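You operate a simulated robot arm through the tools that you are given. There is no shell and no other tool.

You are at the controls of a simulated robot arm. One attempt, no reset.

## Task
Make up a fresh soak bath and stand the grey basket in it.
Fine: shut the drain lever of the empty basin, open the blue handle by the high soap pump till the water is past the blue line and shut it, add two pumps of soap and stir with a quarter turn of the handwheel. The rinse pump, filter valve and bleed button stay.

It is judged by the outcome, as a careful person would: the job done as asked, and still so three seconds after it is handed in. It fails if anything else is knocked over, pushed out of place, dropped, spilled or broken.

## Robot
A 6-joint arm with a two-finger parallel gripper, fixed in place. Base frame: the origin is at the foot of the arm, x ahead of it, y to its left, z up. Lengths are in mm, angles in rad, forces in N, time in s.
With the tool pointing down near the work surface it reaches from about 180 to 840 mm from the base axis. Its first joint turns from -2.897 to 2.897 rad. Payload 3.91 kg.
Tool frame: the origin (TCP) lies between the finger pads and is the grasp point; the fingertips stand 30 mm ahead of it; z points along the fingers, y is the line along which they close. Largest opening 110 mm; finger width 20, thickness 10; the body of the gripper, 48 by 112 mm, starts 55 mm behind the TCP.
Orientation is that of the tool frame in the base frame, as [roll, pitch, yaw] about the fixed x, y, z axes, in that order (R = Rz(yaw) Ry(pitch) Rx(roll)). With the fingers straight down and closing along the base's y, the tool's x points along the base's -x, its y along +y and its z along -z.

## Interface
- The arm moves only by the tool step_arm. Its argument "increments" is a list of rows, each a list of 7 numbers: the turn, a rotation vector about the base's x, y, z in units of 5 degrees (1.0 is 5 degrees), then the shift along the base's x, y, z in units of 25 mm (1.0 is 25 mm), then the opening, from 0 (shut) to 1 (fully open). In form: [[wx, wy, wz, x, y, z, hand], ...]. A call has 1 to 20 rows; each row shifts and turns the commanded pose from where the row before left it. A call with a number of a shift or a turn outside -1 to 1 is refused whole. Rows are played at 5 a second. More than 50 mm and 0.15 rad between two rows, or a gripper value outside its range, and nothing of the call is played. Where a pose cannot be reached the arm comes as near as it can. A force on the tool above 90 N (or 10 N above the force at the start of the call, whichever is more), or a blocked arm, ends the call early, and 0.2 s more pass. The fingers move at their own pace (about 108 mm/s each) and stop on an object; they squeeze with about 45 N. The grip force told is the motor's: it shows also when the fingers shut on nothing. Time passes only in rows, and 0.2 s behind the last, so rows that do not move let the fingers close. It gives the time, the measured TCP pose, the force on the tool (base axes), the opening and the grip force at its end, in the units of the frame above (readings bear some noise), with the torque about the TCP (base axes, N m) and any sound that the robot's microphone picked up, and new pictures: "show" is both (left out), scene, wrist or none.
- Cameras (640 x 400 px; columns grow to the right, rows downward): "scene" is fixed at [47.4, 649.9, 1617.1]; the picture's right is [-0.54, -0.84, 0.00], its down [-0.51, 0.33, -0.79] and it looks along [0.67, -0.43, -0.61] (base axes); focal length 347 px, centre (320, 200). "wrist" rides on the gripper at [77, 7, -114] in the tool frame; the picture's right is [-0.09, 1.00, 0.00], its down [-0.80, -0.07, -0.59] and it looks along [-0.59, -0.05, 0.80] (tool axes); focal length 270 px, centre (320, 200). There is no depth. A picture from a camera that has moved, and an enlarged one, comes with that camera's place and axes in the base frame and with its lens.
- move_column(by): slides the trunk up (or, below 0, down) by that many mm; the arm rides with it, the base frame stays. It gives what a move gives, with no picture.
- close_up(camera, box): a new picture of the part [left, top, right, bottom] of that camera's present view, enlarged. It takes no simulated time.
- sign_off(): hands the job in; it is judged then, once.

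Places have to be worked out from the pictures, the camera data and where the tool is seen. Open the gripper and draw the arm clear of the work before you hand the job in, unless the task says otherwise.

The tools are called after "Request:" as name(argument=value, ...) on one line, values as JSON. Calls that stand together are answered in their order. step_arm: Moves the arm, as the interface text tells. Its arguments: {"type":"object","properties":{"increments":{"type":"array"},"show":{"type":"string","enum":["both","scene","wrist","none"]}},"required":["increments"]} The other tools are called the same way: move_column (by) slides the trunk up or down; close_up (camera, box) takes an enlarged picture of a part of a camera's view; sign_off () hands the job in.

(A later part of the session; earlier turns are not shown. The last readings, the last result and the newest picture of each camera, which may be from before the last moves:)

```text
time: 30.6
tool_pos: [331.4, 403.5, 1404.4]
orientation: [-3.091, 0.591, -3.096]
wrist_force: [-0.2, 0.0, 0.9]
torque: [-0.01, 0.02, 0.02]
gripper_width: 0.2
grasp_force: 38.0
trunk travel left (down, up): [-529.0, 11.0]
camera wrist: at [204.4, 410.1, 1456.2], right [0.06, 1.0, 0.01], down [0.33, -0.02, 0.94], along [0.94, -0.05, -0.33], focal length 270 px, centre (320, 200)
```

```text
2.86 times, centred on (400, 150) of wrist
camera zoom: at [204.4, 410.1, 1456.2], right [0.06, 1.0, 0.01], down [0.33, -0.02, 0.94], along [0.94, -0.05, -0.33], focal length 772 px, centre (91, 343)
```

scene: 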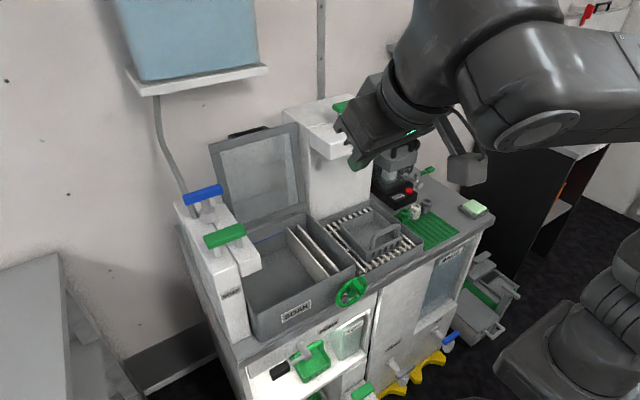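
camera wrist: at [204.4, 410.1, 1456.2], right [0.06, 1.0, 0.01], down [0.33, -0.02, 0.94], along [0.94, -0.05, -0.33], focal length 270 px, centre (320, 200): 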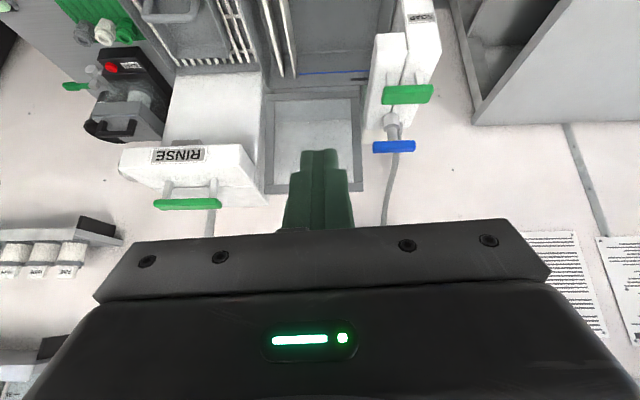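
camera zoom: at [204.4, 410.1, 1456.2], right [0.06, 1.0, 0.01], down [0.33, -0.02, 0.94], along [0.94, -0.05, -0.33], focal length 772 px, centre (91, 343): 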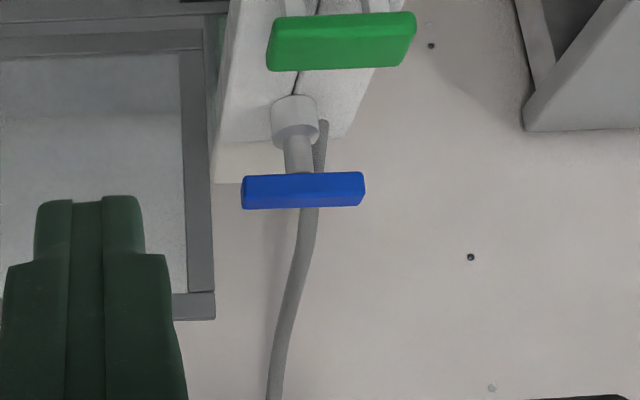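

Blue bar confirmed at ≈ (701, 537, 1166), lying along y, pipe rises behind its left side. Before approaching, I need to locate the tank shelf above it, so I tilt the tool up to look.

Request:
step_arm(increments=[[0, -1, 0, 0, 0, 0, 0], [0, -1, 0, 0, 0, 0, 0], [0, -1, 0, 0, 0, 0, 0], [0, -1, 0, 0, 0, 0, 0], [0, -1, 0, 0, 0, 0, 0], [0, -1, 0, 0, 0, 0, 0], [0, -1, 0, 0, 0, 0, 0], [0, -1, 0, 0, 0, 0, 0], [0, -1, 0, 0, 0, 0, 0], [0, -1, 0, 0, 0, 0, 0]], show="wrist")

```text
time: 32.9
tool_pos: [332.9, 405.4, 1404.8]
orientation: [-2.769, 1.456, -2.795]
wrist_force: [-0.5, 0.4, 0.9]
torque: [0.02, -0.03, 0.02]
gripper_width: 0.0
grasp_force: 37.9
trunk travel left (down, up): [-529.0, 11.0]
camera wrist: at [210.9, 411.5, 1340.0], right [0.03, 1.0, 0.05], down [-0.51, -0.02, 0.86], along [0.86, -0.05, 0.51], focal length 270 px, centre (320, 200)
```

wrist: 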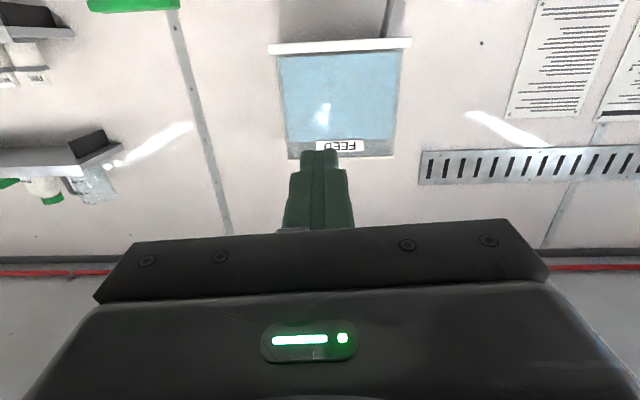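

The shelf front edge is at x≈907 – well behind the handle – so there's room. I'll go to a 40° tilted pose with closed fingers above and short of the bar's right end.

Request:
step_arm(increments=[[0, 1, 0, 0.95, 0.355, -0.27, 0], [0, 1, 0, 0.95, 0.355, -0.27, 0], [0, 1, 0, 0.95, 0.355, -0.27, 0], [0, 1, 0, 0.95, 0.355, -0.27, 0], [0, 1, 0, 0.95, 0.355, -0.27, 0], [0, 1, 0, 0.95, 0.355, -0.27, 0], [0, 1, 0, 0.95, 0.355, -0.27, 0], [0, 1, 0, 0.95, 0.355, -0.27, 0], [0, 1, 0, 0.95, 0.355, -0.27, 0], [0, 0, 0, 0.95, 0.355, -0.27, 0], [0, 0, 0, 0.95, 0.355, -0.27, 0]])

```text
time: 35.2
tool_pos: [593.5, 503.4, 1328.2]
orientation: [-3.082, 0.677, -3.091]
wrist_force: [-0.2, 0.5, 0.0]
torque: [-0.05, -0.02, -0.03]
gripper_width: 0.0
grasp_force: 37.5
trunk travel left (down, up): [-529.0, 11.0]
camera wrist: at [462.1, 510.4, 1369.6], right [0.06, 1.0, 0.01], down [0.25, -0.02, 0.97], along [0.97, -0.05, -0.25], focal length 270 px, centre (320, 200)
```

scene: 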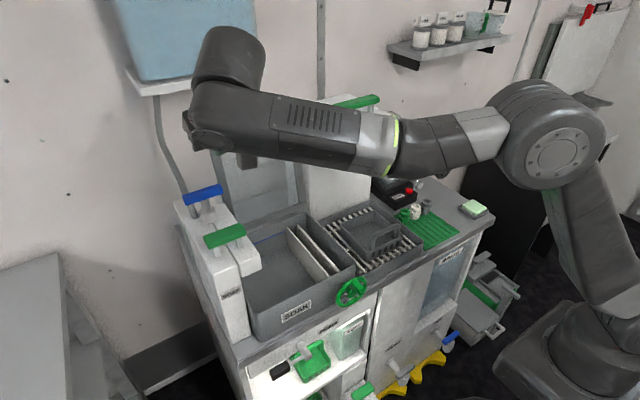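
wrist: 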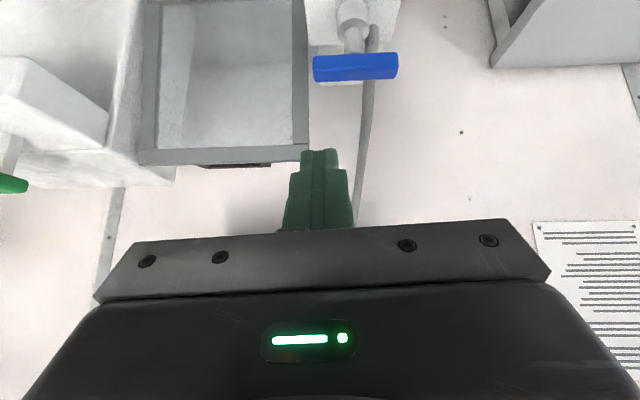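

Basin stays visible from the scene camera. Lowering to just in front of the bar's right end (TCP ≈ (653, 504, 1178)).

Request:
step_arm(increments=[[0, 0, 0, 0.4, 0, -1, 0], [0, 0, 0, 0.4, 0, -1, 0], [0, 0, 0, 0.4, 0, -1, 0], [0, 0, 0, 0.3, 0, -1, 0], [0, 0, 0, 0.3, 0, -1, 0], [0, 0, 0, 0.3, 0, -1, 0]])

Request:
close_up(camera="scene", box=[160, 160, 320, 260])

```text
time: 36.6
tool_pos: [646.6, 503.5, 1178.6]
orientation: [-3.083, 0.676, -3.092]
wrist_force: [-0.2, -0.6, -0.1]
torque: [0.0, 0.04, -0.03]
gripper_width: 0.1
grasp_force: 37.8
trunk travel left (down, up): [-529.0, 11.0]
camera wrist: at [515.0, 510.3, 1219.3], right [0.06, 1.0, 0.01], down [0.25, -0.02, 0.97], along [0.97, -0.05, -0.25], focal length 270 px, centre (320, 200)
```

scene: 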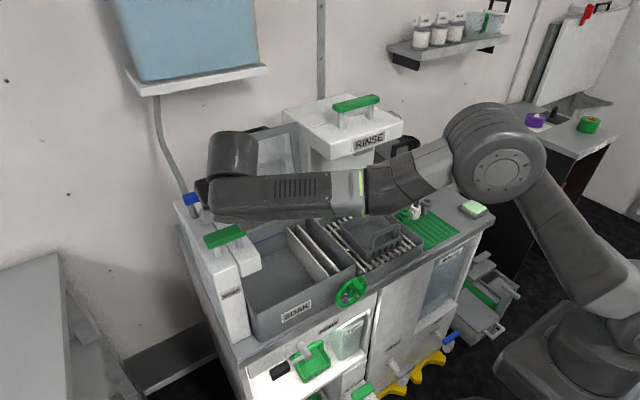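
wrist: 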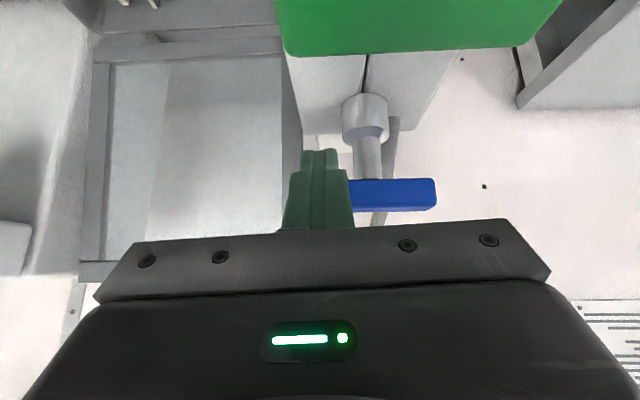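

```text
4.00 times, centred on (240, 210) of scene
camera zoom: at [47.4, 649.9, 1617.1], right [-0.54, -0.84, 0.0], down [-0.51, 0.33, -0.79], along [0.67, -0.43, -0.61], focal length 1389 px, centre (640, 160)
```

zoom: 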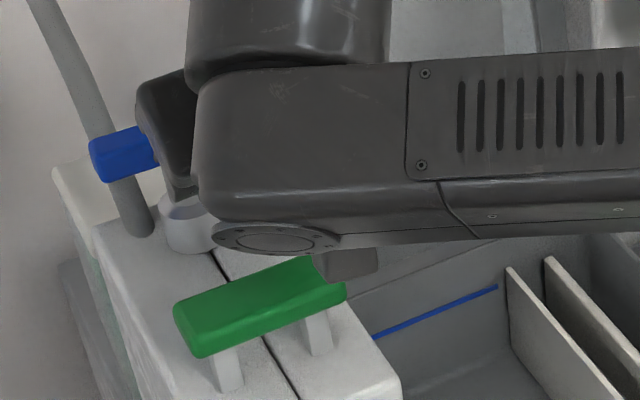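

The blue line is visible in the close-up and the handle is clear. Pushing the right end forward in small steps, watching force to detect the allowed direction.

Request:
step_arm(increments=[[0, 0, 0, 0.5, 0, 0, 0], [0, 0, 0, 0.3, 0, 0, 0], [0, 0, 0, 0.2, 0, 0, 0], [0, 0, 0, 0.2, 0, 0, 0]])

```text
time: 37.6
tool_pos: [675.6, 503.5, 1179.0]
orientation: [-3.084, 0.679, -3.092]
wrist_force: [0.2, 0.0, 0.8]
torque: [0.0, 0.0, -0.02]
gripper_width: 0.0
grasp_force: 37.5
trunk travel left (down, up): [-529.0, 11.0]
camera wrist: at [544.1, 510.0, 1220.0], right [0.06, 1.0, 0.01], down [0.25, -0.02, 0.97], along [0.97, -0.05, -0.25], focal length 270 px, centre (320, 200)
```

scene: 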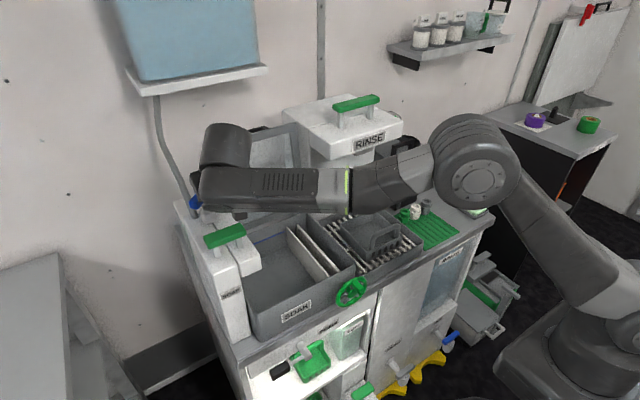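
wrist: 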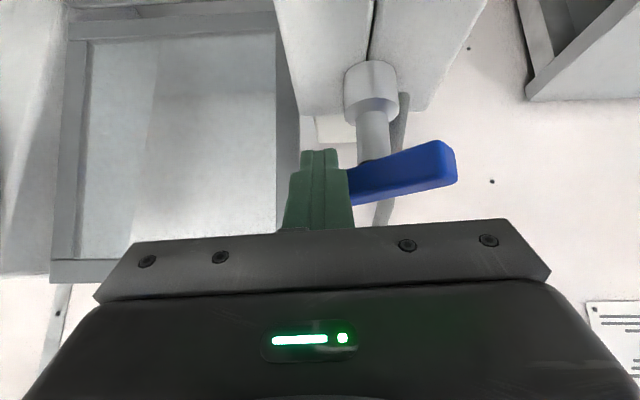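

It turns freely this way. Continuing along the arc and checking for water.

Request:
step_arm(increments=[[0, 0, 0, 0.4, -0.1, 0, 0], [0, 0, 0, 0.4, -0.05, 0, 0], [0, 0, 0, 0.4, 0, 0, 0]])

Request:
close_up(camera="scene", box=[180, 180, 340, 280])

```text
time: 38.5
tool_pos: [706.7, 499.5, 1179.2]
orientation: [-3.082, 0.677, -3.091]
wrist_force: [-0.1, 0.3, 0.1]
torque: [0.0, -0.03, 0.01]
gripper_width: 0.1
grasp_force: 37.0
trunk travel left (down, up): [-529.0, 11.0]
camera wrist: at [574.7, 505.4, 1220.1], right [0.06, 1.0, 0.01], down [0.25, -0.02, 0.97], along [0.97, -0.05, -0.25], focal length 270 px, centre (320, 200)
```

scene: 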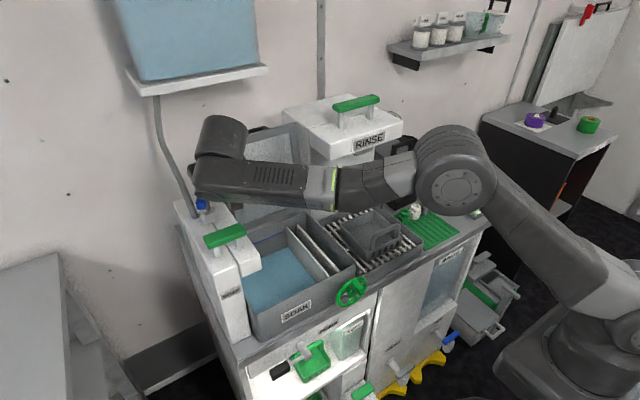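
wrist: 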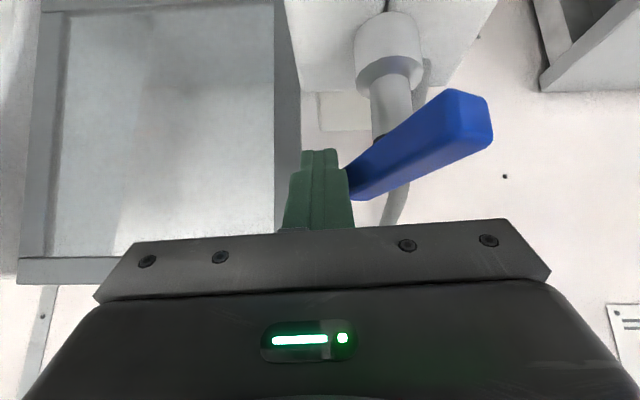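

```text
4.00 times, centred on (260, 230) of scene
camera zoom: at [47.4, 649.9, 1617.1], right [-0.54, -0.84, 0.0], down [-0.51, 0.33, -0.79], along [0.67, -0.43, -0.61], focal length 1389 px, centre (560, 80)
```

zoom: 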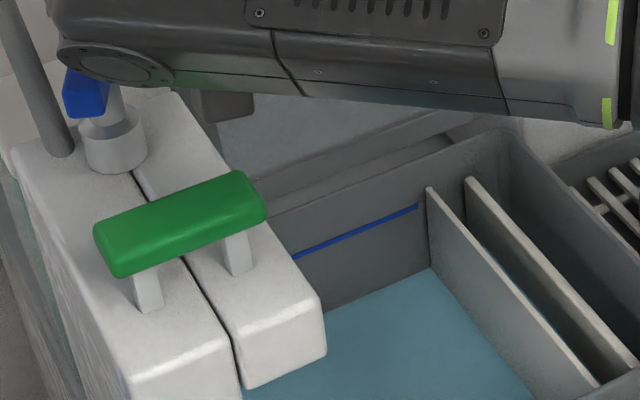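

Water is entering the basin (thin layer so far), with the handle at about 45°. I'll move the finger round in front of the left half of the bar, ready to push it shut, and watch the level.

Request:
step_arm(increments=[[0, 0, 0, -1, 0, 0, 0], [0, 0, 0, -1, 0, 0, 0], [0, 0, 0, -1, 0, 0, 0], [0, 0, 0, -0.4, 1, 0, 0], [0, 0, 0, 0, 1, 0, 0], [0, 0, 0, 0, 0.8, 0, 0]])

Request:
close_up(camera="scene", box=[180, 180, 340, 280])

```text
time: 39.9
tool_pos: [621.8, 569.6, 1179.4]
orientation: [-3.082, 0.678, -3.092]
wrist_force: [-0.4, 0.3, -0.4]
torque: [-0.02, -0.02, -0.03]
gripper_width: 0.0
grasp_force: 37.8
trunk travel left (down, up): [-529.0, 11.0]
camera wrist: at [490.0, 576.2, 1220.1], right [0.06, 1.0, 0.01], down [0.25, -0.02, 0.97], along [0.97, -0.05, -0.25], focal length 270 px, centre (320, 200)
```

scene: 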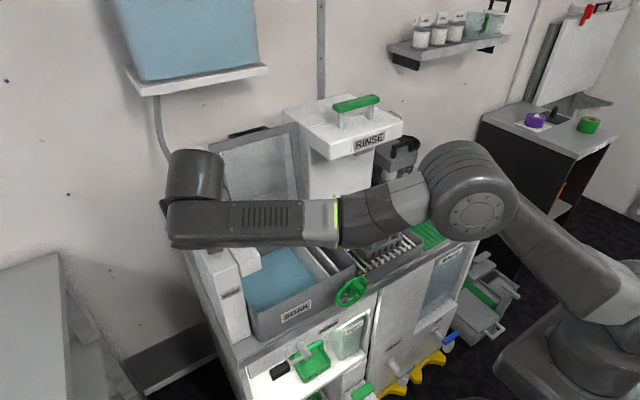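
wrist: 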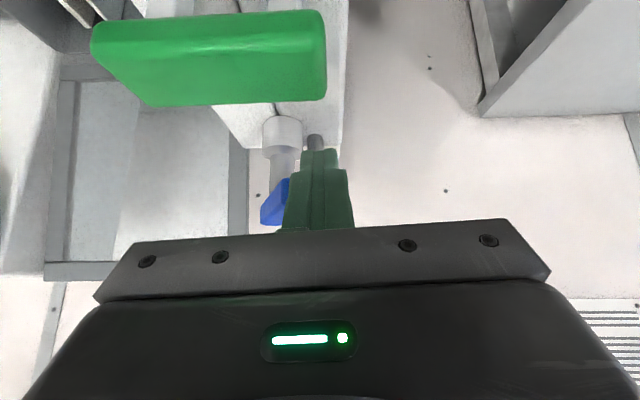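

```text
4.00 times, centred on (260, 230) of scene
camera zoom: at [47.4, 649.9, 1617.1], right [-0.54, -0.84, 0.0], down [-0.51, 0.33, -0.79], along [0.67, -0.43, -0.61], focal length 1389 px, centre (560, 80)
```

zoom: 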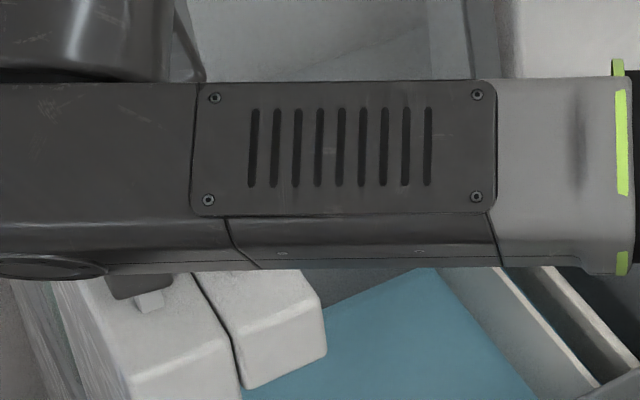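

The arm blocks the line here, and the bar is at ~63°, so closing needs a push from its right side. Moving back to y≈500 where both the view and the push side are right.

Request:
step_arm(increments=[[0, 0, 0, 0, -1, 0, 0], [0, 0, 0, 0, -1, 0, 0], [0, 0, 0, 0.5, -1, 0, 0]])

Request:
close_up(camera="scene", box=[180, 180, 340, 280])

```text
time: 40.6
tool_pos: [634.2, 495.0, 1179.3]
orientation: [-3.086, 0.677, -3.092]
wrist_force: [0.2, -0.1, 0.3]
torque: [-0.01, 0.01, -0.01]
gripper_width: 0.0
grasp_force: 37.2
trunk travel left (down, up): [-529.0, 11.0]
camera wrist: at [502.2, 501.5, 1220.2], right [0.06, 1.0, 0.01], down [0.25, -0.02, 0.97], along [0.97, -0.05, -0.25], focal length 270 px, centre (320, 200)
```

scene: 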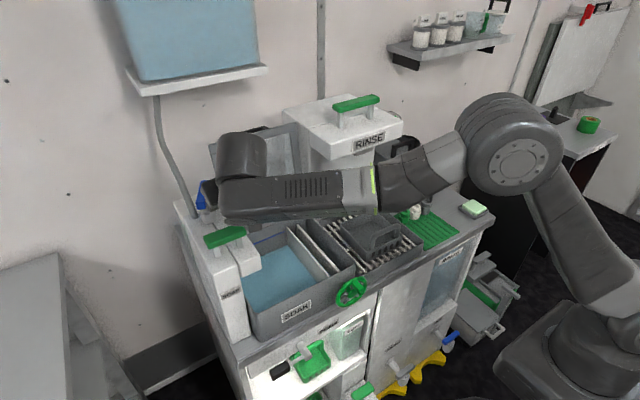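
wrist: 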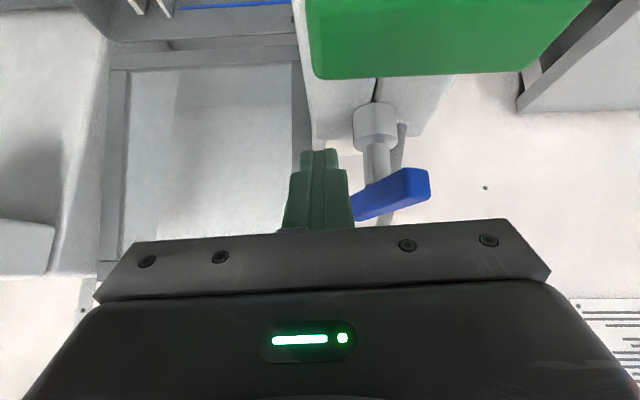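

```text
4.00 times, centred on (260, 230) of scene
camera zoom: at [47.4, 649.9, 1617.1], right [-0.54, -0.84, 0.0], down [-0.51, 0.33, -0.79], along [0.67, -0.43, -0.61], focal length 1389 px, centre (560, 80)
```

zoom: 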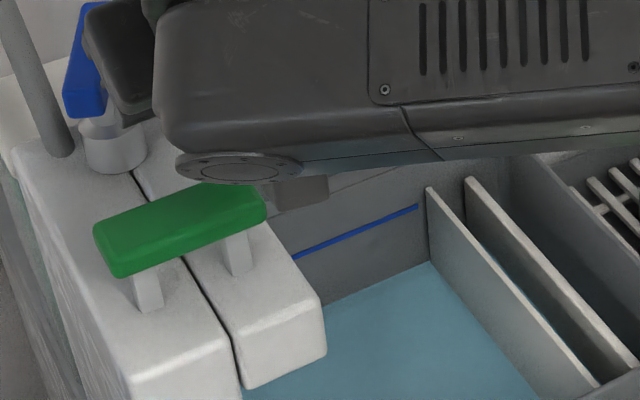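

Level is rising slowly (~3 zoom-px/s, about 60 px to go). The finger is in position for shutting; waiting 3 s.

Request:
step_arm(increments=[[0, 0, 0, 0, 0, 0, 0], [0, 0, 0, 0, 0, 0, 0], [0, 0, 0, 0, 0, 0, 0], [0, 0, 0, 0, 0, 0, 0], [0, 0, 0, 0, 0, 0, 0], [0, 0, 0, 0, 0, 0, 0], [0, 0, 0, 0, 0, 0, 0], [0, 0, 0, 0, 0, 0, 0], [0, 0, 0, 0, 0, 0, 0], [0, 0, 0, 0, 0, 0, 0], [0, 0, 0, 0, 0, 0, 0], [0, 0, 0, 0, 0, 0, 0], [0, 0, 0, 0, 0, 0, 0], [0, 0, 0, 0, 0, 0, 0], [0, 0, 0, 0, 0, 0, 0]], show="none")

Request:
close_up(camera="scene", box=[240, 210, 320, 260])

```text
time: 43.9
tool_pos: [633.4, 495.6, 1179.1]
orientation: [-3.082, 0.676, -3.091]
wrist_force: [0.0, 0.4, 0.7]
torque: [0.0, -0.01, -0.05]
gripper_width: 0.1
grasp_force: 37.6
trunk travel left (down, up): [-529.0, 11.0]
```

```text
8.00 times, centred on (280, 235) of scene
camera zoom: at [47.4, 649.9, 1617.1], right [-0.54, -0.84, 0.0], down [-0.51, 0.33, -0.79], along [0.67, -0.43, -0.61], focal length 2779 px, centre (640, -80)
```

zoom: 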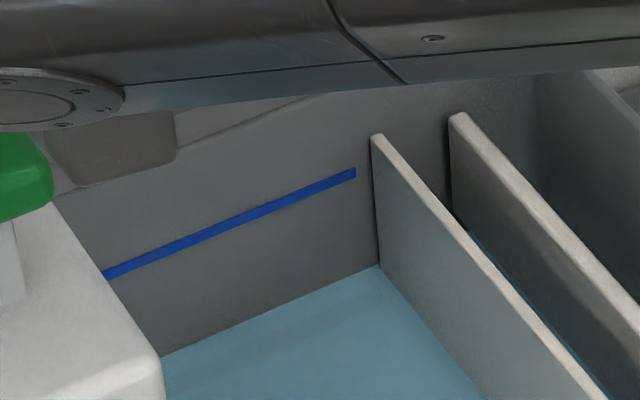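

About 17 s more to reach the line at this rate. Waiting ~8 s, then re-checking.

Request:
step_arm(increments=[[0, 0, 0, 0, 0, 0, 0], [0, 0, 0, 0, 0, 0, 0], [0, 0, 0, 0, 0, 0, 0], [0, 0, 0, 0, 0, 0, 0], [0, 0, 0, 0, 0, 0, 0], [0, 0, 0, 0, 0, 0, 0], [0, 0, 0, 0, 0, 0, 0], [0, 0, 0, 0, 0, 0, 0], [0, 0, 0, 0, 0, 0, 0], [0, 0, 0, 0, 0, 0, 0], [0, 0, 0, 0, 0, 0, 0], [0, 0, 0, 0, 0, 0, 0], [0, 0, 0, 0, 0, 0, 0], [0, 0, 0, 0, 0, 0, 0], [0, 0, 0, 0, 0, 0, 0], [0, 0, 0, 0, 0, 0, 0], [0, 0, 0, 0, 0, 0, 0], [0, 0, 0, 0, 0, 0, 0], [0, 0, 0, 0, 0, 0, 0], [0, 0, 0, 0, 0, 0, 0]], show="none")

Request:
step_arm(increments=[[0, 0, 0, 0, 0, 0, 0], [0, 0, 0, 0, 0, 0, 0], [0, 0, 0, 0, 0, 0, 0], [0, 0, 0, 0, 0, 0, 0], [0, 0, 0, 0, 0, 0, 0], [0, 0, 0, 0, 0, 0, 0], [0, 0, 0, 0, 0, 0, 0], [0, 0, 0, 0, 0, 0, 0], [0, 0, 0, 0, 0, 0, 0], [0, 0, 0, 0, 0, 0, 0], [0, 0, 0, 0, 0, 0, 0], [0, 0, 0, 0, 0, 0, 0], [0, 0, 0, 0, 0, 0, 0], [0, 0, 0, 0, 0, 0, 0], [0, 0, 0, 0, 0, 0, 0], [0, 0, 0, 0, 0, 0, 0], [0, 0, 0, 0, 0, 0, 0], [0, 0, 0, 0, 0, 0, 0], [0, 0, 0, 0, 0, 0, 0], [0, 0, 0, 0, 0, 0, 0]], show="scene")

Request:
close_up(camera="scene", box=[240, 210, 320, 260])

```text
time: 48.0
tool_pos: [634.7, 496.0, 1178.8]
orientation: [-3.082, 0.678, -3.093]
wrist_force: [0.6, 0.3, -1.1]
torque: [-0.03, 0.01, 0.0]
gripper_width: 0.0
grasp_force: 37.7
trunk travel left (down, up): [-529.0, 11.0]
```

```text
time: 52.2
tool_pos: [632.8, 496.8, 1179.1]
orientation: [-3.082, 0.679, -3.09]
wrist_force: [-0.4, 0.5, 0.0]
torque: [0.02, -0.03, 0.03]
gripper_width: 0.0
grasp_force: 37.2
trunk travel left (down, up): [-529.0, 11.0]
```

scene: 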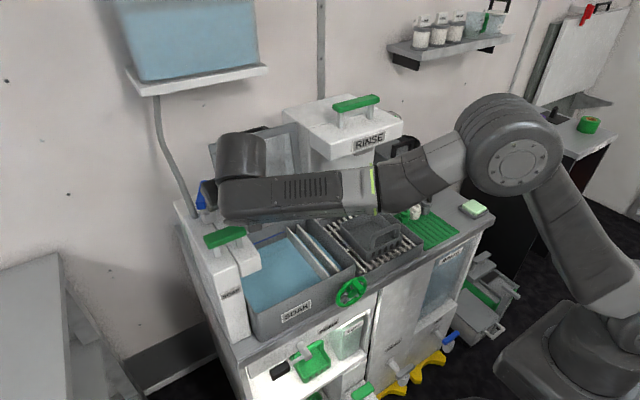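

```text
8.00 times, centred on (280, 235) of scene
camera zoom: at [47.4, 649.9, 1617.1], right [-0.54, -0.84, 0.0], down [-0.51, 0.33, -0.79], along [0.67, -0.43, -0.61], focal length 2779 px, centre (640, -80)
```

zoom: 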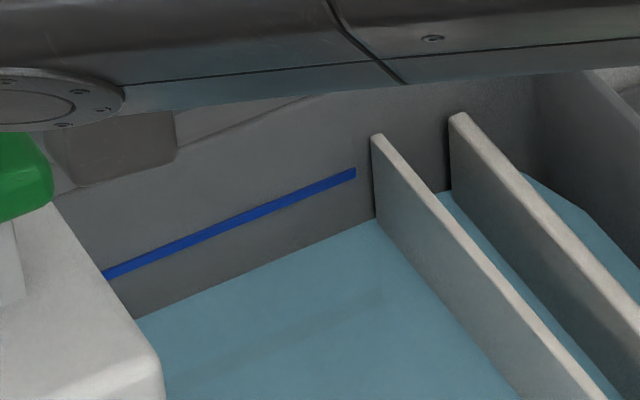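

Level corner rose from 265 to 219 px; the line is at ~163. Waiting ~8 s more.

Request:
step_arm(increments=[[0, 0, 0, 0, 0, 0, 0], [0, 0, 0, 0, 0, 0, 0], [0, 0, 0, 0, 0, 0, 0], [0, 0, 0, 0, 0, 0, 0], [0, 0, 0, 0, 0, 0, 0], [0, 0, 0, 0, 0, 0, 0], [0, 0, 0, 0, 0, 0, 0], [0, 0, 0, 0, 0, 0, 0], [0, 0, 0, 0, 0, 0, 0], [0, 0, 0, 0, 0, 0, 0], [0, 0, 0, 0, 0, 0, 0], [0, 0, 0, 0, 0, 0, 0], [0, 0, 0, 0, 0, 0, 0], [0, 0, 0, 0, 0, 0, 0], [0, 0, 0, 0, 0, 0, 0], [0, 0, 0, 0, 0, 0, 0], [0, 0, 0, 0, 0, 0, 0], [0, 0, 0, 0, 0, 0, 0], [0, 0, 0, 0, 0, 0, 0], [0, 0, 0, 0, 0, 0, 0]], show="none")

Request:
step_arm(increments=[[0, 0, 0, 0, 0, 0, 0], [0, 0, 0, 0, 0, 0, 0], [0, 0, 0, 0, 0, 0, 0], [0, 0, 0, 0, 0, 0, 0], [0, 0, 0, 0, 0, 0, 0], [0, 0, 0, 0, 0, 0, 0], [0, 0, 0, 0, 0, 0, 0], [0, 0, 0, 0, 0, 0, 0], [0, 0, 0, 0, 0, 0, 0], [0, 0, 0, 0, 0, 0, 0], [0, 0, 0, 0, 0, 0, 0], [0, 0, 0, 0, 0, 0, 0], [0, 0, 0, 0, 0, 0, 0], [0, 0, 0, 0, 0, 0, 0], [0, 0, 0, 0, 0, 0, 0], [0, 0, 0, 0, 0, 0, 0], [0, 0, 0, 0, 0, 0, 0]], show="none")

Request:
close_up(camera="scene", box=[240, 210, 320, 260])

```text
time: 56.5
tool_pos: [634.2, 495.4, 1178.8]
orientation: [-3.083, 0.678, -3.091]
wrist_force: [0.2, 0.2, -0.2]
torque: [-0.04, -0.03, 0.02]
gripper_width: 0.3
grasp_force: 37.6
trunk travel left (down, up): [-529.0, 11.0]
```

```text
time: 60.0
tool_pos: [633.5, 495.9, 1180.0]
orientation: [-3.083, 0.677, -3.091]
wrist_force: [-0.2, 0.6, 0.4]
torque: [-0.01, 0.01, 0.01]
gripper_width: 0.0
grasp_force: 37.6
trunk travel left (down, up): [-529.0, 11.0]
```

```text
8.00 times, centred on (280, 235) of scene
camera zoom: at [47.4, 649.9, 1617.1], right [-0.54, -0.84, 0.0], down [-0.51, 0.33, -0.79], along [0.67, -0.43, -0.61], focal length 2779 px, centre (640, -80)
```

zoom: 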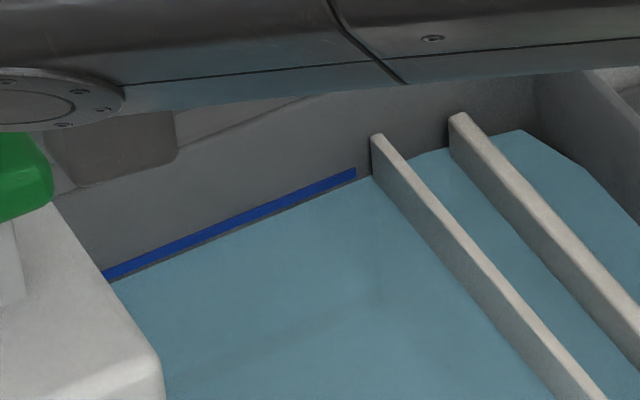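

Just below the line now. Waiting ~4 s more so it ends clearly past the line, then I'll push shut.

Request:
step_arm(increments=[[0, 0, 0, 0, 0, 0, 0], [0, 0, 0, 0, 0, 0, 0], [0, 0, 0, 0, 0, 0, 0], [0, 0, 0, 0, 0, 0, 0], [0, 0, 0, 0, 0, 0, 0], [0, 0, 0, 0, 0, 0, 0], [0, 0, 0, 0, 0, 0, 0], [0, 0, 0, 0, 0, 0, 0], [0, 0, 0, 0, 0, 0, 0], [0, 0, 0, 0, 0, 0, 0], [0, 0, 0, 0, 0, 0, 0], [0, 0, 0, 0, 0, 0, 0], [0, 0, 0, 0, 0, 0, 0], [0, 0, 0, 0, 0, 0, 0], [0, 0, 0, 0, 0, 0, 0], [0, 0, 0, 0.2, 0.4, 0, 0], [0, 0, 0, 0.2, 0.4, 0, 0], [0, 0, 0, 0, 0, 0, 0]])

Request:
close_up(camera="scene", box=[240, 210, 320, 260])

```text
time: 63.9
tool_pos: [644.8, 515.3, 1179.9]
orientation: [-3.084, 0.677, -3.093]
wrist_force: [-0.1, -0.3, 1.3]
torque: [-0.01, 0.01, 0.04]
gripper_width: 0.0
grasp_force: 37.7
trunk travel left (down, up): [-529.0, 11.0]
camera wrist: at [511.9, 521.9, 1220.6], right [0.06, 1.0, 0.01], down [0.25, -0.02, 0.97], along [0.97, -0.05, -0.25], focal length 270 px, centre (320, 200)
```

scene: 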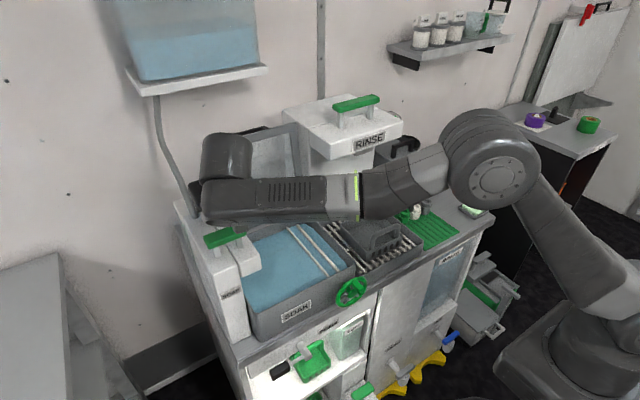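
wrist: 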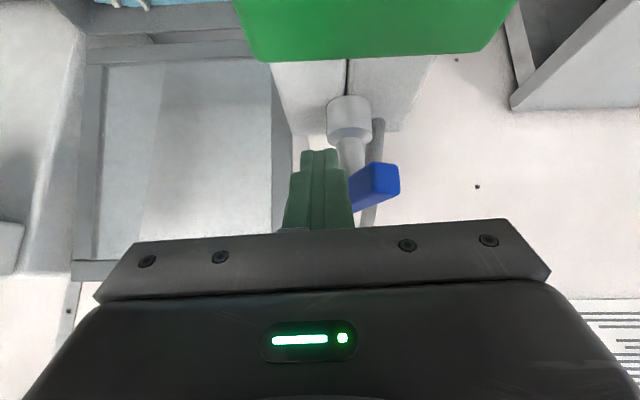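

```text
8.00 times, centred on (280, 235) of scene
camera zoom: at [47.4, 649.9, 1617.1], right [-0.54, -0.84, 0.0], down [-0.51, 0.33, -0.79], along [0.67, -0.43, -0.61], focal length 2779 px, centre (640, -80)
```

zoom: 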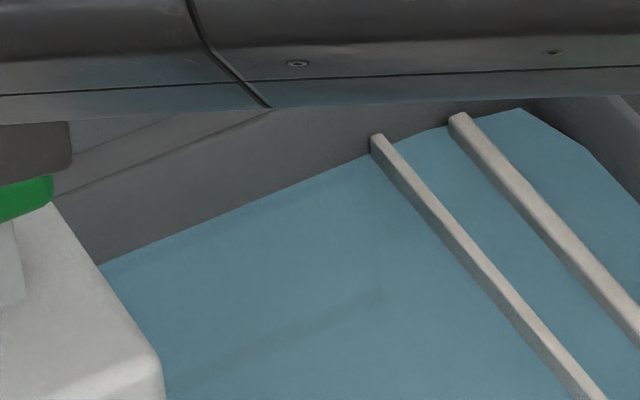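

The line is under water. Pushing the handle shut now.

Request:
step_arm(increments=[[0, 0, 0, 0.08, 0.72, 0, 0], [0, 0, 0, 0.04, 0.5, 0, 0], [0, 0, 0, 0.12, 0.4, 0, 0], [0, 0, 0, 0.2, 0.36, 0, 0], [0, 0, 0, 0.32, 0.28, 0, 0], [0, 0, 0, 0.2, 0, 0, 0]])

Request:
close_up(camera="scene", box=[180, 180, 340, 280])

```text
time: 65.2
tool_pos: [659.0, 571.4, 1180.8]
orientation: [-3.079, 0.675, -3.087]
wrist_force: [-49.1, -15.2, -10.5]
torque: [-0.19, 1.06, -0.51]
gripper_width: 0.0
grasp_force: 37.6
trunk travel left (down, up): [-529.0, 11.0]
camera wrist: at [527.6, 578.0, 1222.3], right [0.05, 1.0, 0.01], down [0.25, -0.02, 0.97], along [0.97, -0.05, -0.25], focal length 270 px, centre (320, 200)
```

scene: 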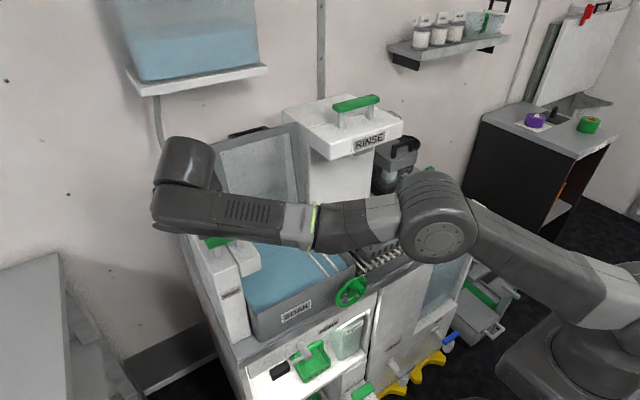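
wrist: 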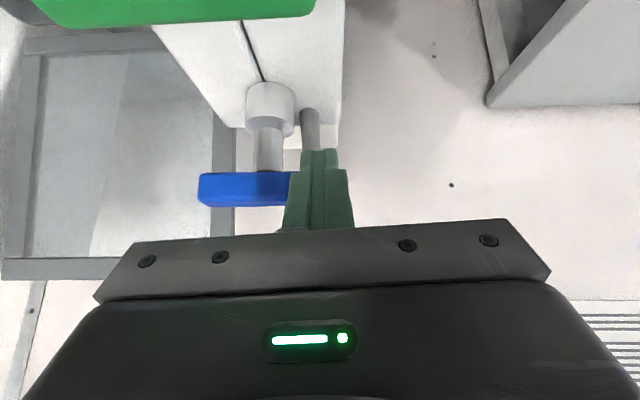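

```text
4.00 times, centred on (260, 230) of scene
camera zoom: at [47.4, 649.9, 1617.1], right [-0.54, -0.84, 0.0], down [-0.51, 0.33, -0.79], along [0.67, -0.43, -0.61], focal length 1389 px, centre (560, 80)
```

zoom: 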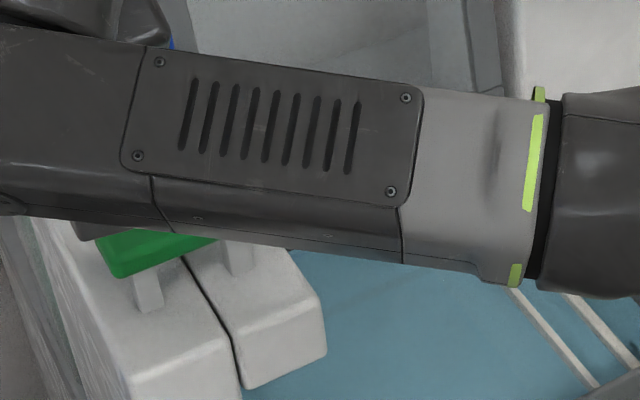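

The bar is back parallel to y against its stop (49 N). Backing off and lifting, then verifying that the level holds still.

Request:
step_arm(increments=[[0, 0, 0, -0.5, 0, 0, 0], [0, 0, 0, -0.8, -0.5, 0.5, 0], [0, 0, 0, -0.5, -1, 1, 0], [0, 0, 0, 0, -1, 1, 0], [0, 0, 0, 0, 0, 1, 0], [0, 0, 0, 0, 0, 1, 0]])

Request:
close_up(camera="scene", box=[180, 180, 340, 280])

Request:
close_up(camera="scene", box=[240, 210, 320, 260])

Request:
close_up(camera="wrist", box=[240, 0, 440, 220])

```text
time: 66.7
tool_pos: [621.7, 508.8, 1293.0]
orientation: [-3.083, 0.681, -3.092]
wrist_force: [1.1, 1.1, 0.5]
torque: [0.01, 0.02, 0.03]
gripper_width: 0.3
grasp_force: 37.5
trunk travel left (down, up): [-529.0, 11.0]
camera wrist: at [490.1, 514.5, 1334.1], right [0.06, 1.0, 0.01], down [0.25, -0.02, 0.97], along [0.97, -0.05, -0.25], focal length 270 px, centre (320, 200)
```

scene: 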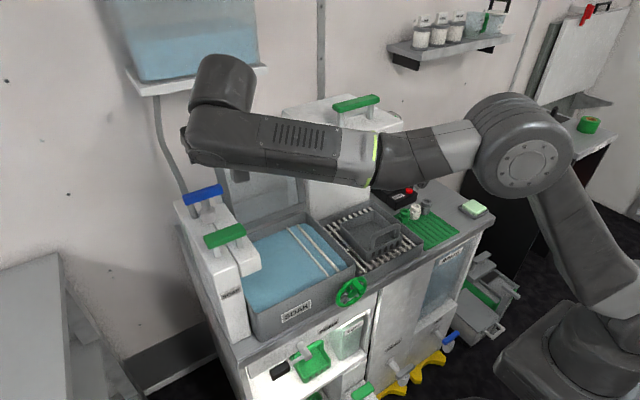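
wrist: 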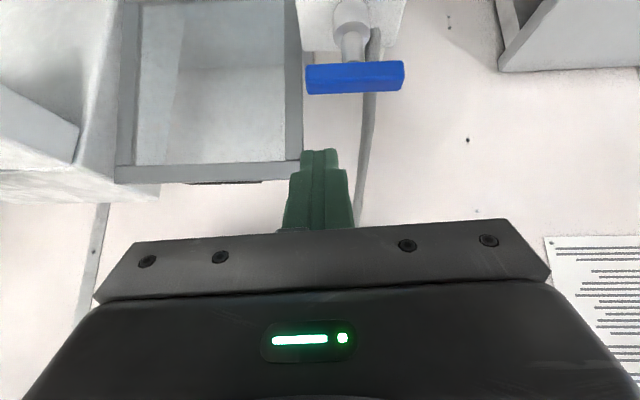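

```text
4.00 times, centred on (260, 230) of scene
camera zoom: at [47.4, 649.9, 1617.1], right [-0.54, -0.84, 0.0], down [-0.51, 0.33, -0.79], along [0.67, -0.43, -0.61], focal length 1389 px, centre (560, 80)
```

zoom: 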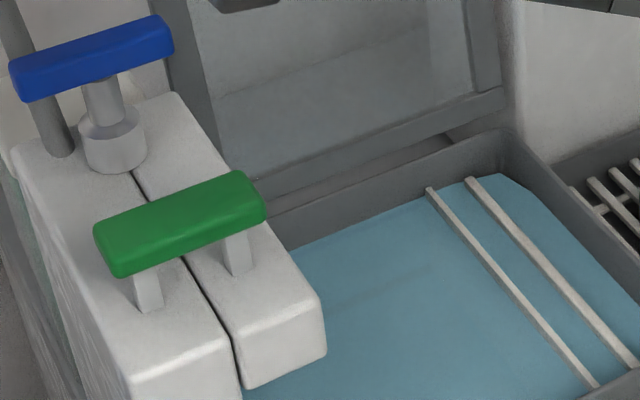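

```text
8.00 times, centred on (280, 235) of scene
camera zoom: at [47.4, 649.9, 1617.1], right [-0.54, -0.84, 0.0], down [-0.51, 0.33, -0.79], along [0.67, -0.43, -0.61], focal length 2779 px, centre (640, -80)
```

zoom: 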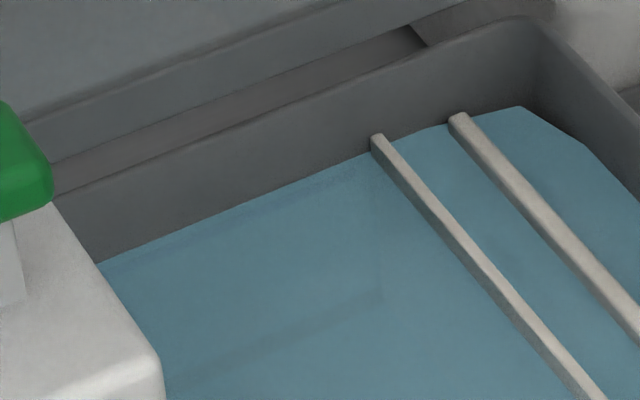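

```text
1.82 times, centred on (340, 110) of wrist
camera zoom: at [490.1, 514.5, 1334.1], right [0.06, 1.0, 0.01], down [0.25, -0.02, 0.97], along [0.97, -0.05, -0.25], focal length 491 px, centre (284, 364)
```

zoom: 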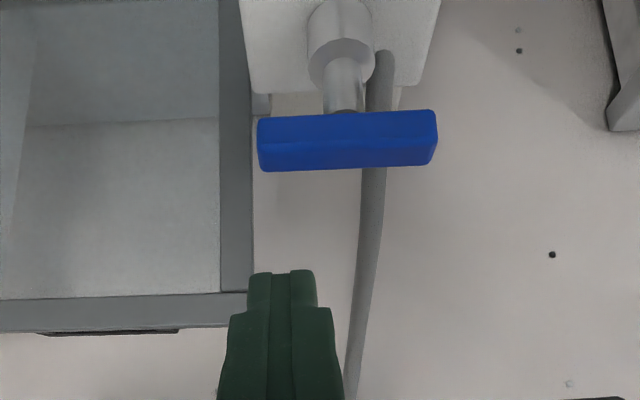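

Level is steady about 3 mm above the line and the valve is shut. Next: soap pump. I'll turn the tool vertical above the green bar of the high soap pump at (577, 536).

Request:
step_arm(increments=[[0, 1, 0, -0.225, 0.135, -0.1, 0], [0, 1, 0, -0.225, 0.135, -0.1, 0], [0, 1, 0, -0.225, 0.135, -0.1, 0], [0, 1, 0, -0.225, 0.135, -0.1, 0], [0, 1, 0, -0.225, 0.135, -0.1, 0], [0, 1, 0, -0.225, 0.135, -0.1, 0], [0, 1, 0, -0.225, 0.135, -0.1, 0], [0, 0.8, 0, -0.225, 0.135, -0.1, 0]])

Request:
close_up(camera="scene", box=[180, 180, 340, 280])

```text
time: 68.5
tool_pos: [555.3, 508.7, 1253.4]
orientation: [-3.121, 0.004, -3.103]
wrist_force: [0.1, 0.2, -0.7]
torque: [-0.02, -0.02, -0.02]
gripper_width: 0.2
grasp_force: 38.1
out of reach, approached as far as the arm can: row 4, 5, 6, 7, 8
trunk travel left (down, up): [-529.0, 11.0]
camera wrist: at [477.5, 513.6, 1367.6], right [0.05, 1.0, -0.02], down [0.8, -0.03, 0.6], along [0.6, -0.04, -0.8], focal length 270 px, centre (320, 200)
```

scene: 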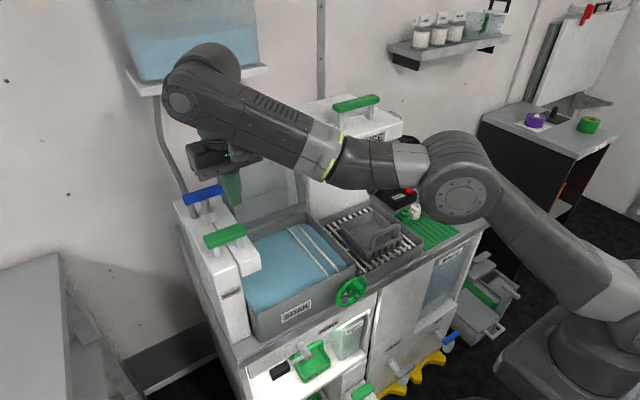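
wrist: 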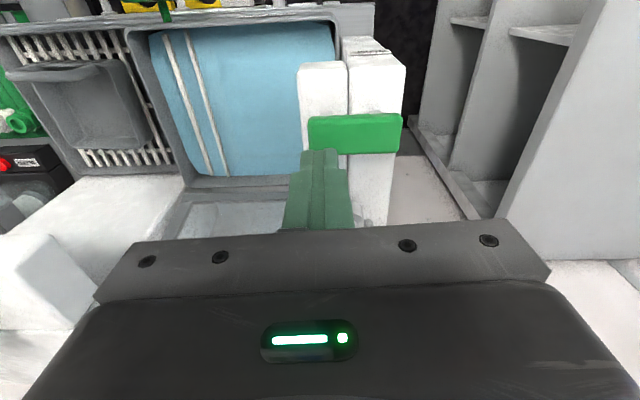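

```text
4.00 times, centred on (260, 230) of scene
camera zoom: at [47.4, 649.9, 1617.1], right [-0.54, -0.84, 0.0], down [-0.51, 0.33, -0.79], along [0.67, -0.43, -0.61], focal length 1389 px, centre (560, 80)
```

zoom: 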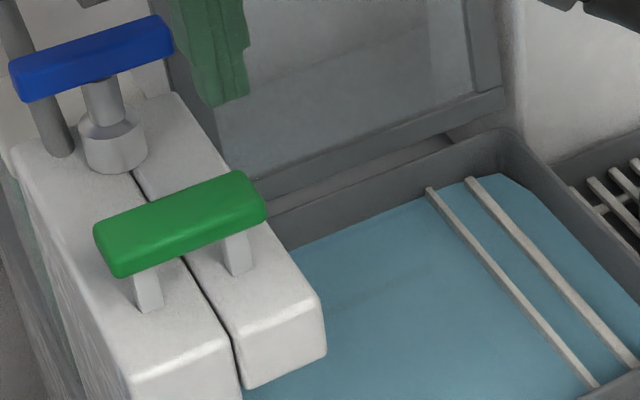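

Vertical is out of reach there; I'll tilt back ~30° and read the pose.

Request:
step_arm(increments=[[0, -1, 0, 0, 0, 0, 0], [0, -1, 0, 0, 0, 0, 0], [0, -1, 0, 0, 0, 0, 0], [0, -1, 0, 0, 0, 0, 0], [0, -1, 0, 0, 0, 0, 0], [0, -1, 0, 0, 0, 0, 0]], show="wrist")

```text
time: 69.8
tool_pos: [555.1, 507.4, 1253.1]
orientation: [-3.093, 0.52, -3.096]
wrist_force: [0.8, -1.1, 0.7]
torque: [0.0, 0.03, 0.02]
gripper_width: 0.0
grasp_force: 37.8
trunk travel left (down, up): [-529.0, 11.0]
camera wrist: at [431.8, 514.0, 1313.3], right [0.06, 1.0, 0.0], down [0.4, -0.02, 0.92], along [0.92, -0.05, -0.4], focal length 270 px, centre (320, 200)
```

wrist: 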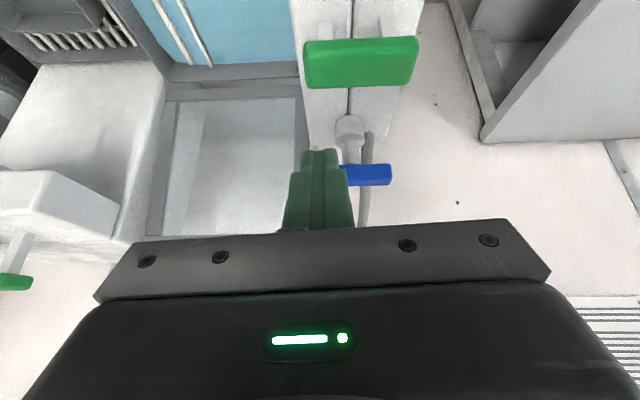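

Bar confirmed at (577, 536). Moving above it at 30° tilt, TCP ≈ (570, 536, 1200).

Request:
step_arm(increments=[[0, 0, 0, 0.2, 0.6, -0.3, 0], [0, 0, 0, 0.2, 0.55, -0.9, 0], [0, 0, 0, 0.2, 0, -0.9, 0], [0, 0, 0, 0, 0, 0, 0]])

Request:
close_up(camera="scene", box=[180, 180, 340, 280])

```text
time: 70.8
tool_pos: [572.6, 536.2, 1199.4]
orientation: [-3.09, 0.52, -3.098]
wrist_force: [-0.6, 0.0, -0.8]
torque: [-0.02, 0.01, 0.0]
gripper_width: 0.0
grasp_force: 37.5
trunk travel left (down, up): [-529.0, 11.0]
camera wrist: at [448.2, 542.5, 1260.1], right [0.06, 1.0, 0.0], down [0.4, -0.02, 0.92], along [0.92, -0.05, -0.4], focal length 270 px, centre (320, 200)
```

scene: 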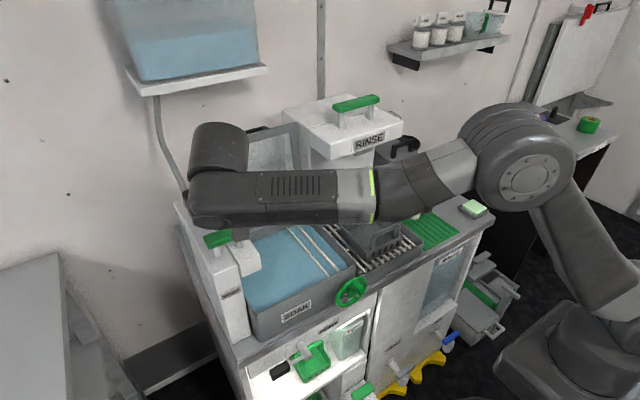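
wrist: 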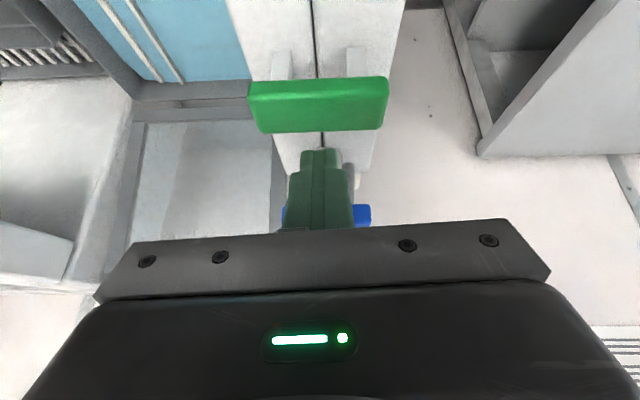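

```text
4.00 times, centred on (260, 230) of scene
camera zoom: at [47.4, 649.9, 1617.1], right [-0.54, -0.84, 0.0], down [-0.51, 0.33, -0.79], along [0.67, -0.43, -0.61], focal length 1389 px, centre (560, 80)
```

zoom: 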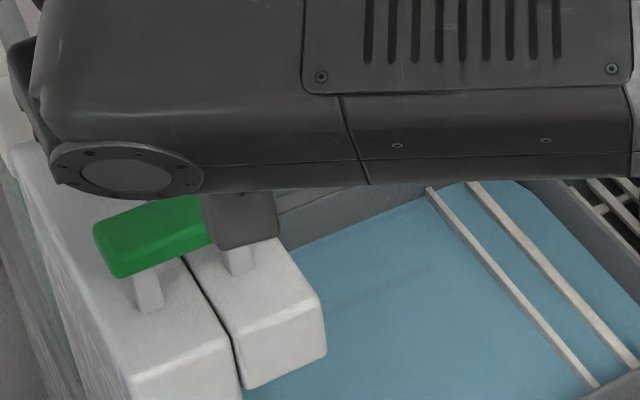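

Fingertip is over the bar's centre line (top face x 563–591). Descending slowly onto it.

Request:
step_arm(increments=[[0, 0, 0, 0, 0, -0.4, 0], [0, 0, 0, 0, 0, -0.3, 0], [0, 0, 0, 0, 0, -0.2, 0], [0, 0, 0, 0, 0, -0.2, 0]], show="wrist")

```text
time: 71.8
tool_pos: [571.6, 535.6, 1173.3]
orientation: [-3.093, 0.521, -3.097]
wrist_force: [1.9, 1.3, 5.7]
torque: [0.06, -0.05, 0.0]
gripper_width: 0.0
grasp_force: 37.2
trunk travel left (down, up): [-529.0, 11.0]
camera wrist: at [447.3, 542.5, 1234.4], right [0.06, 1.0, 0.0], down [0.4, -0.02, 0.92], along [0.92, -0.05, -0.4], focal length 270 px, centre (320, 200)
```

wrist: 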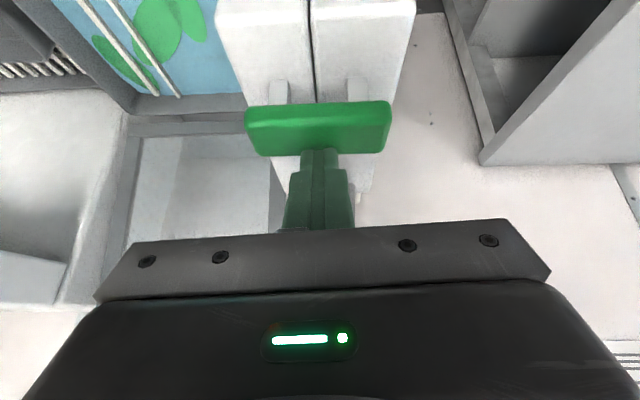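

Contact with a spring load – and green soap already appeared on the water. Checking before going any further.

Request:
close_up(camera="scene", box=[180, 180, 340, 280])

Request:
close_up(camera="wrist", box=[80, 0, 400, 200])

```text
4.00 times, centred on (260, 230) of scene
camera zoom: at [47.4, 649.9, 1617.1], right [-0.54, -0.84, 0.0], down [-0.51, 0.33, -0.79], along [0.67, -0.43, -0.61], focal length 1389 px, centre (560, 80)
```

zoom: 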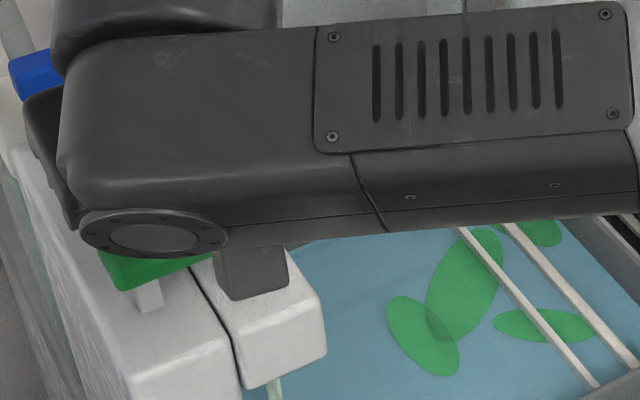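

```text
2.00 times, centred on (240, 100) of wrist
camera zoom: at [447.3, 542.5, 1234.4], right [0.06, 1.0, 0.0], down [0.4, -0.02, 0.92], along [0.92, -0.05, -0.4], focal length 541 px, centre (480, 400)
```

zoom: 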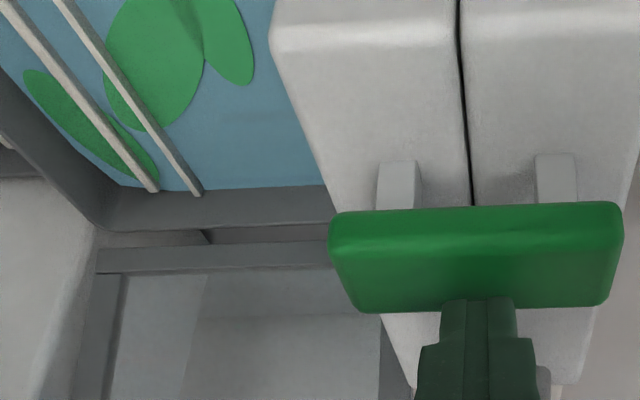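

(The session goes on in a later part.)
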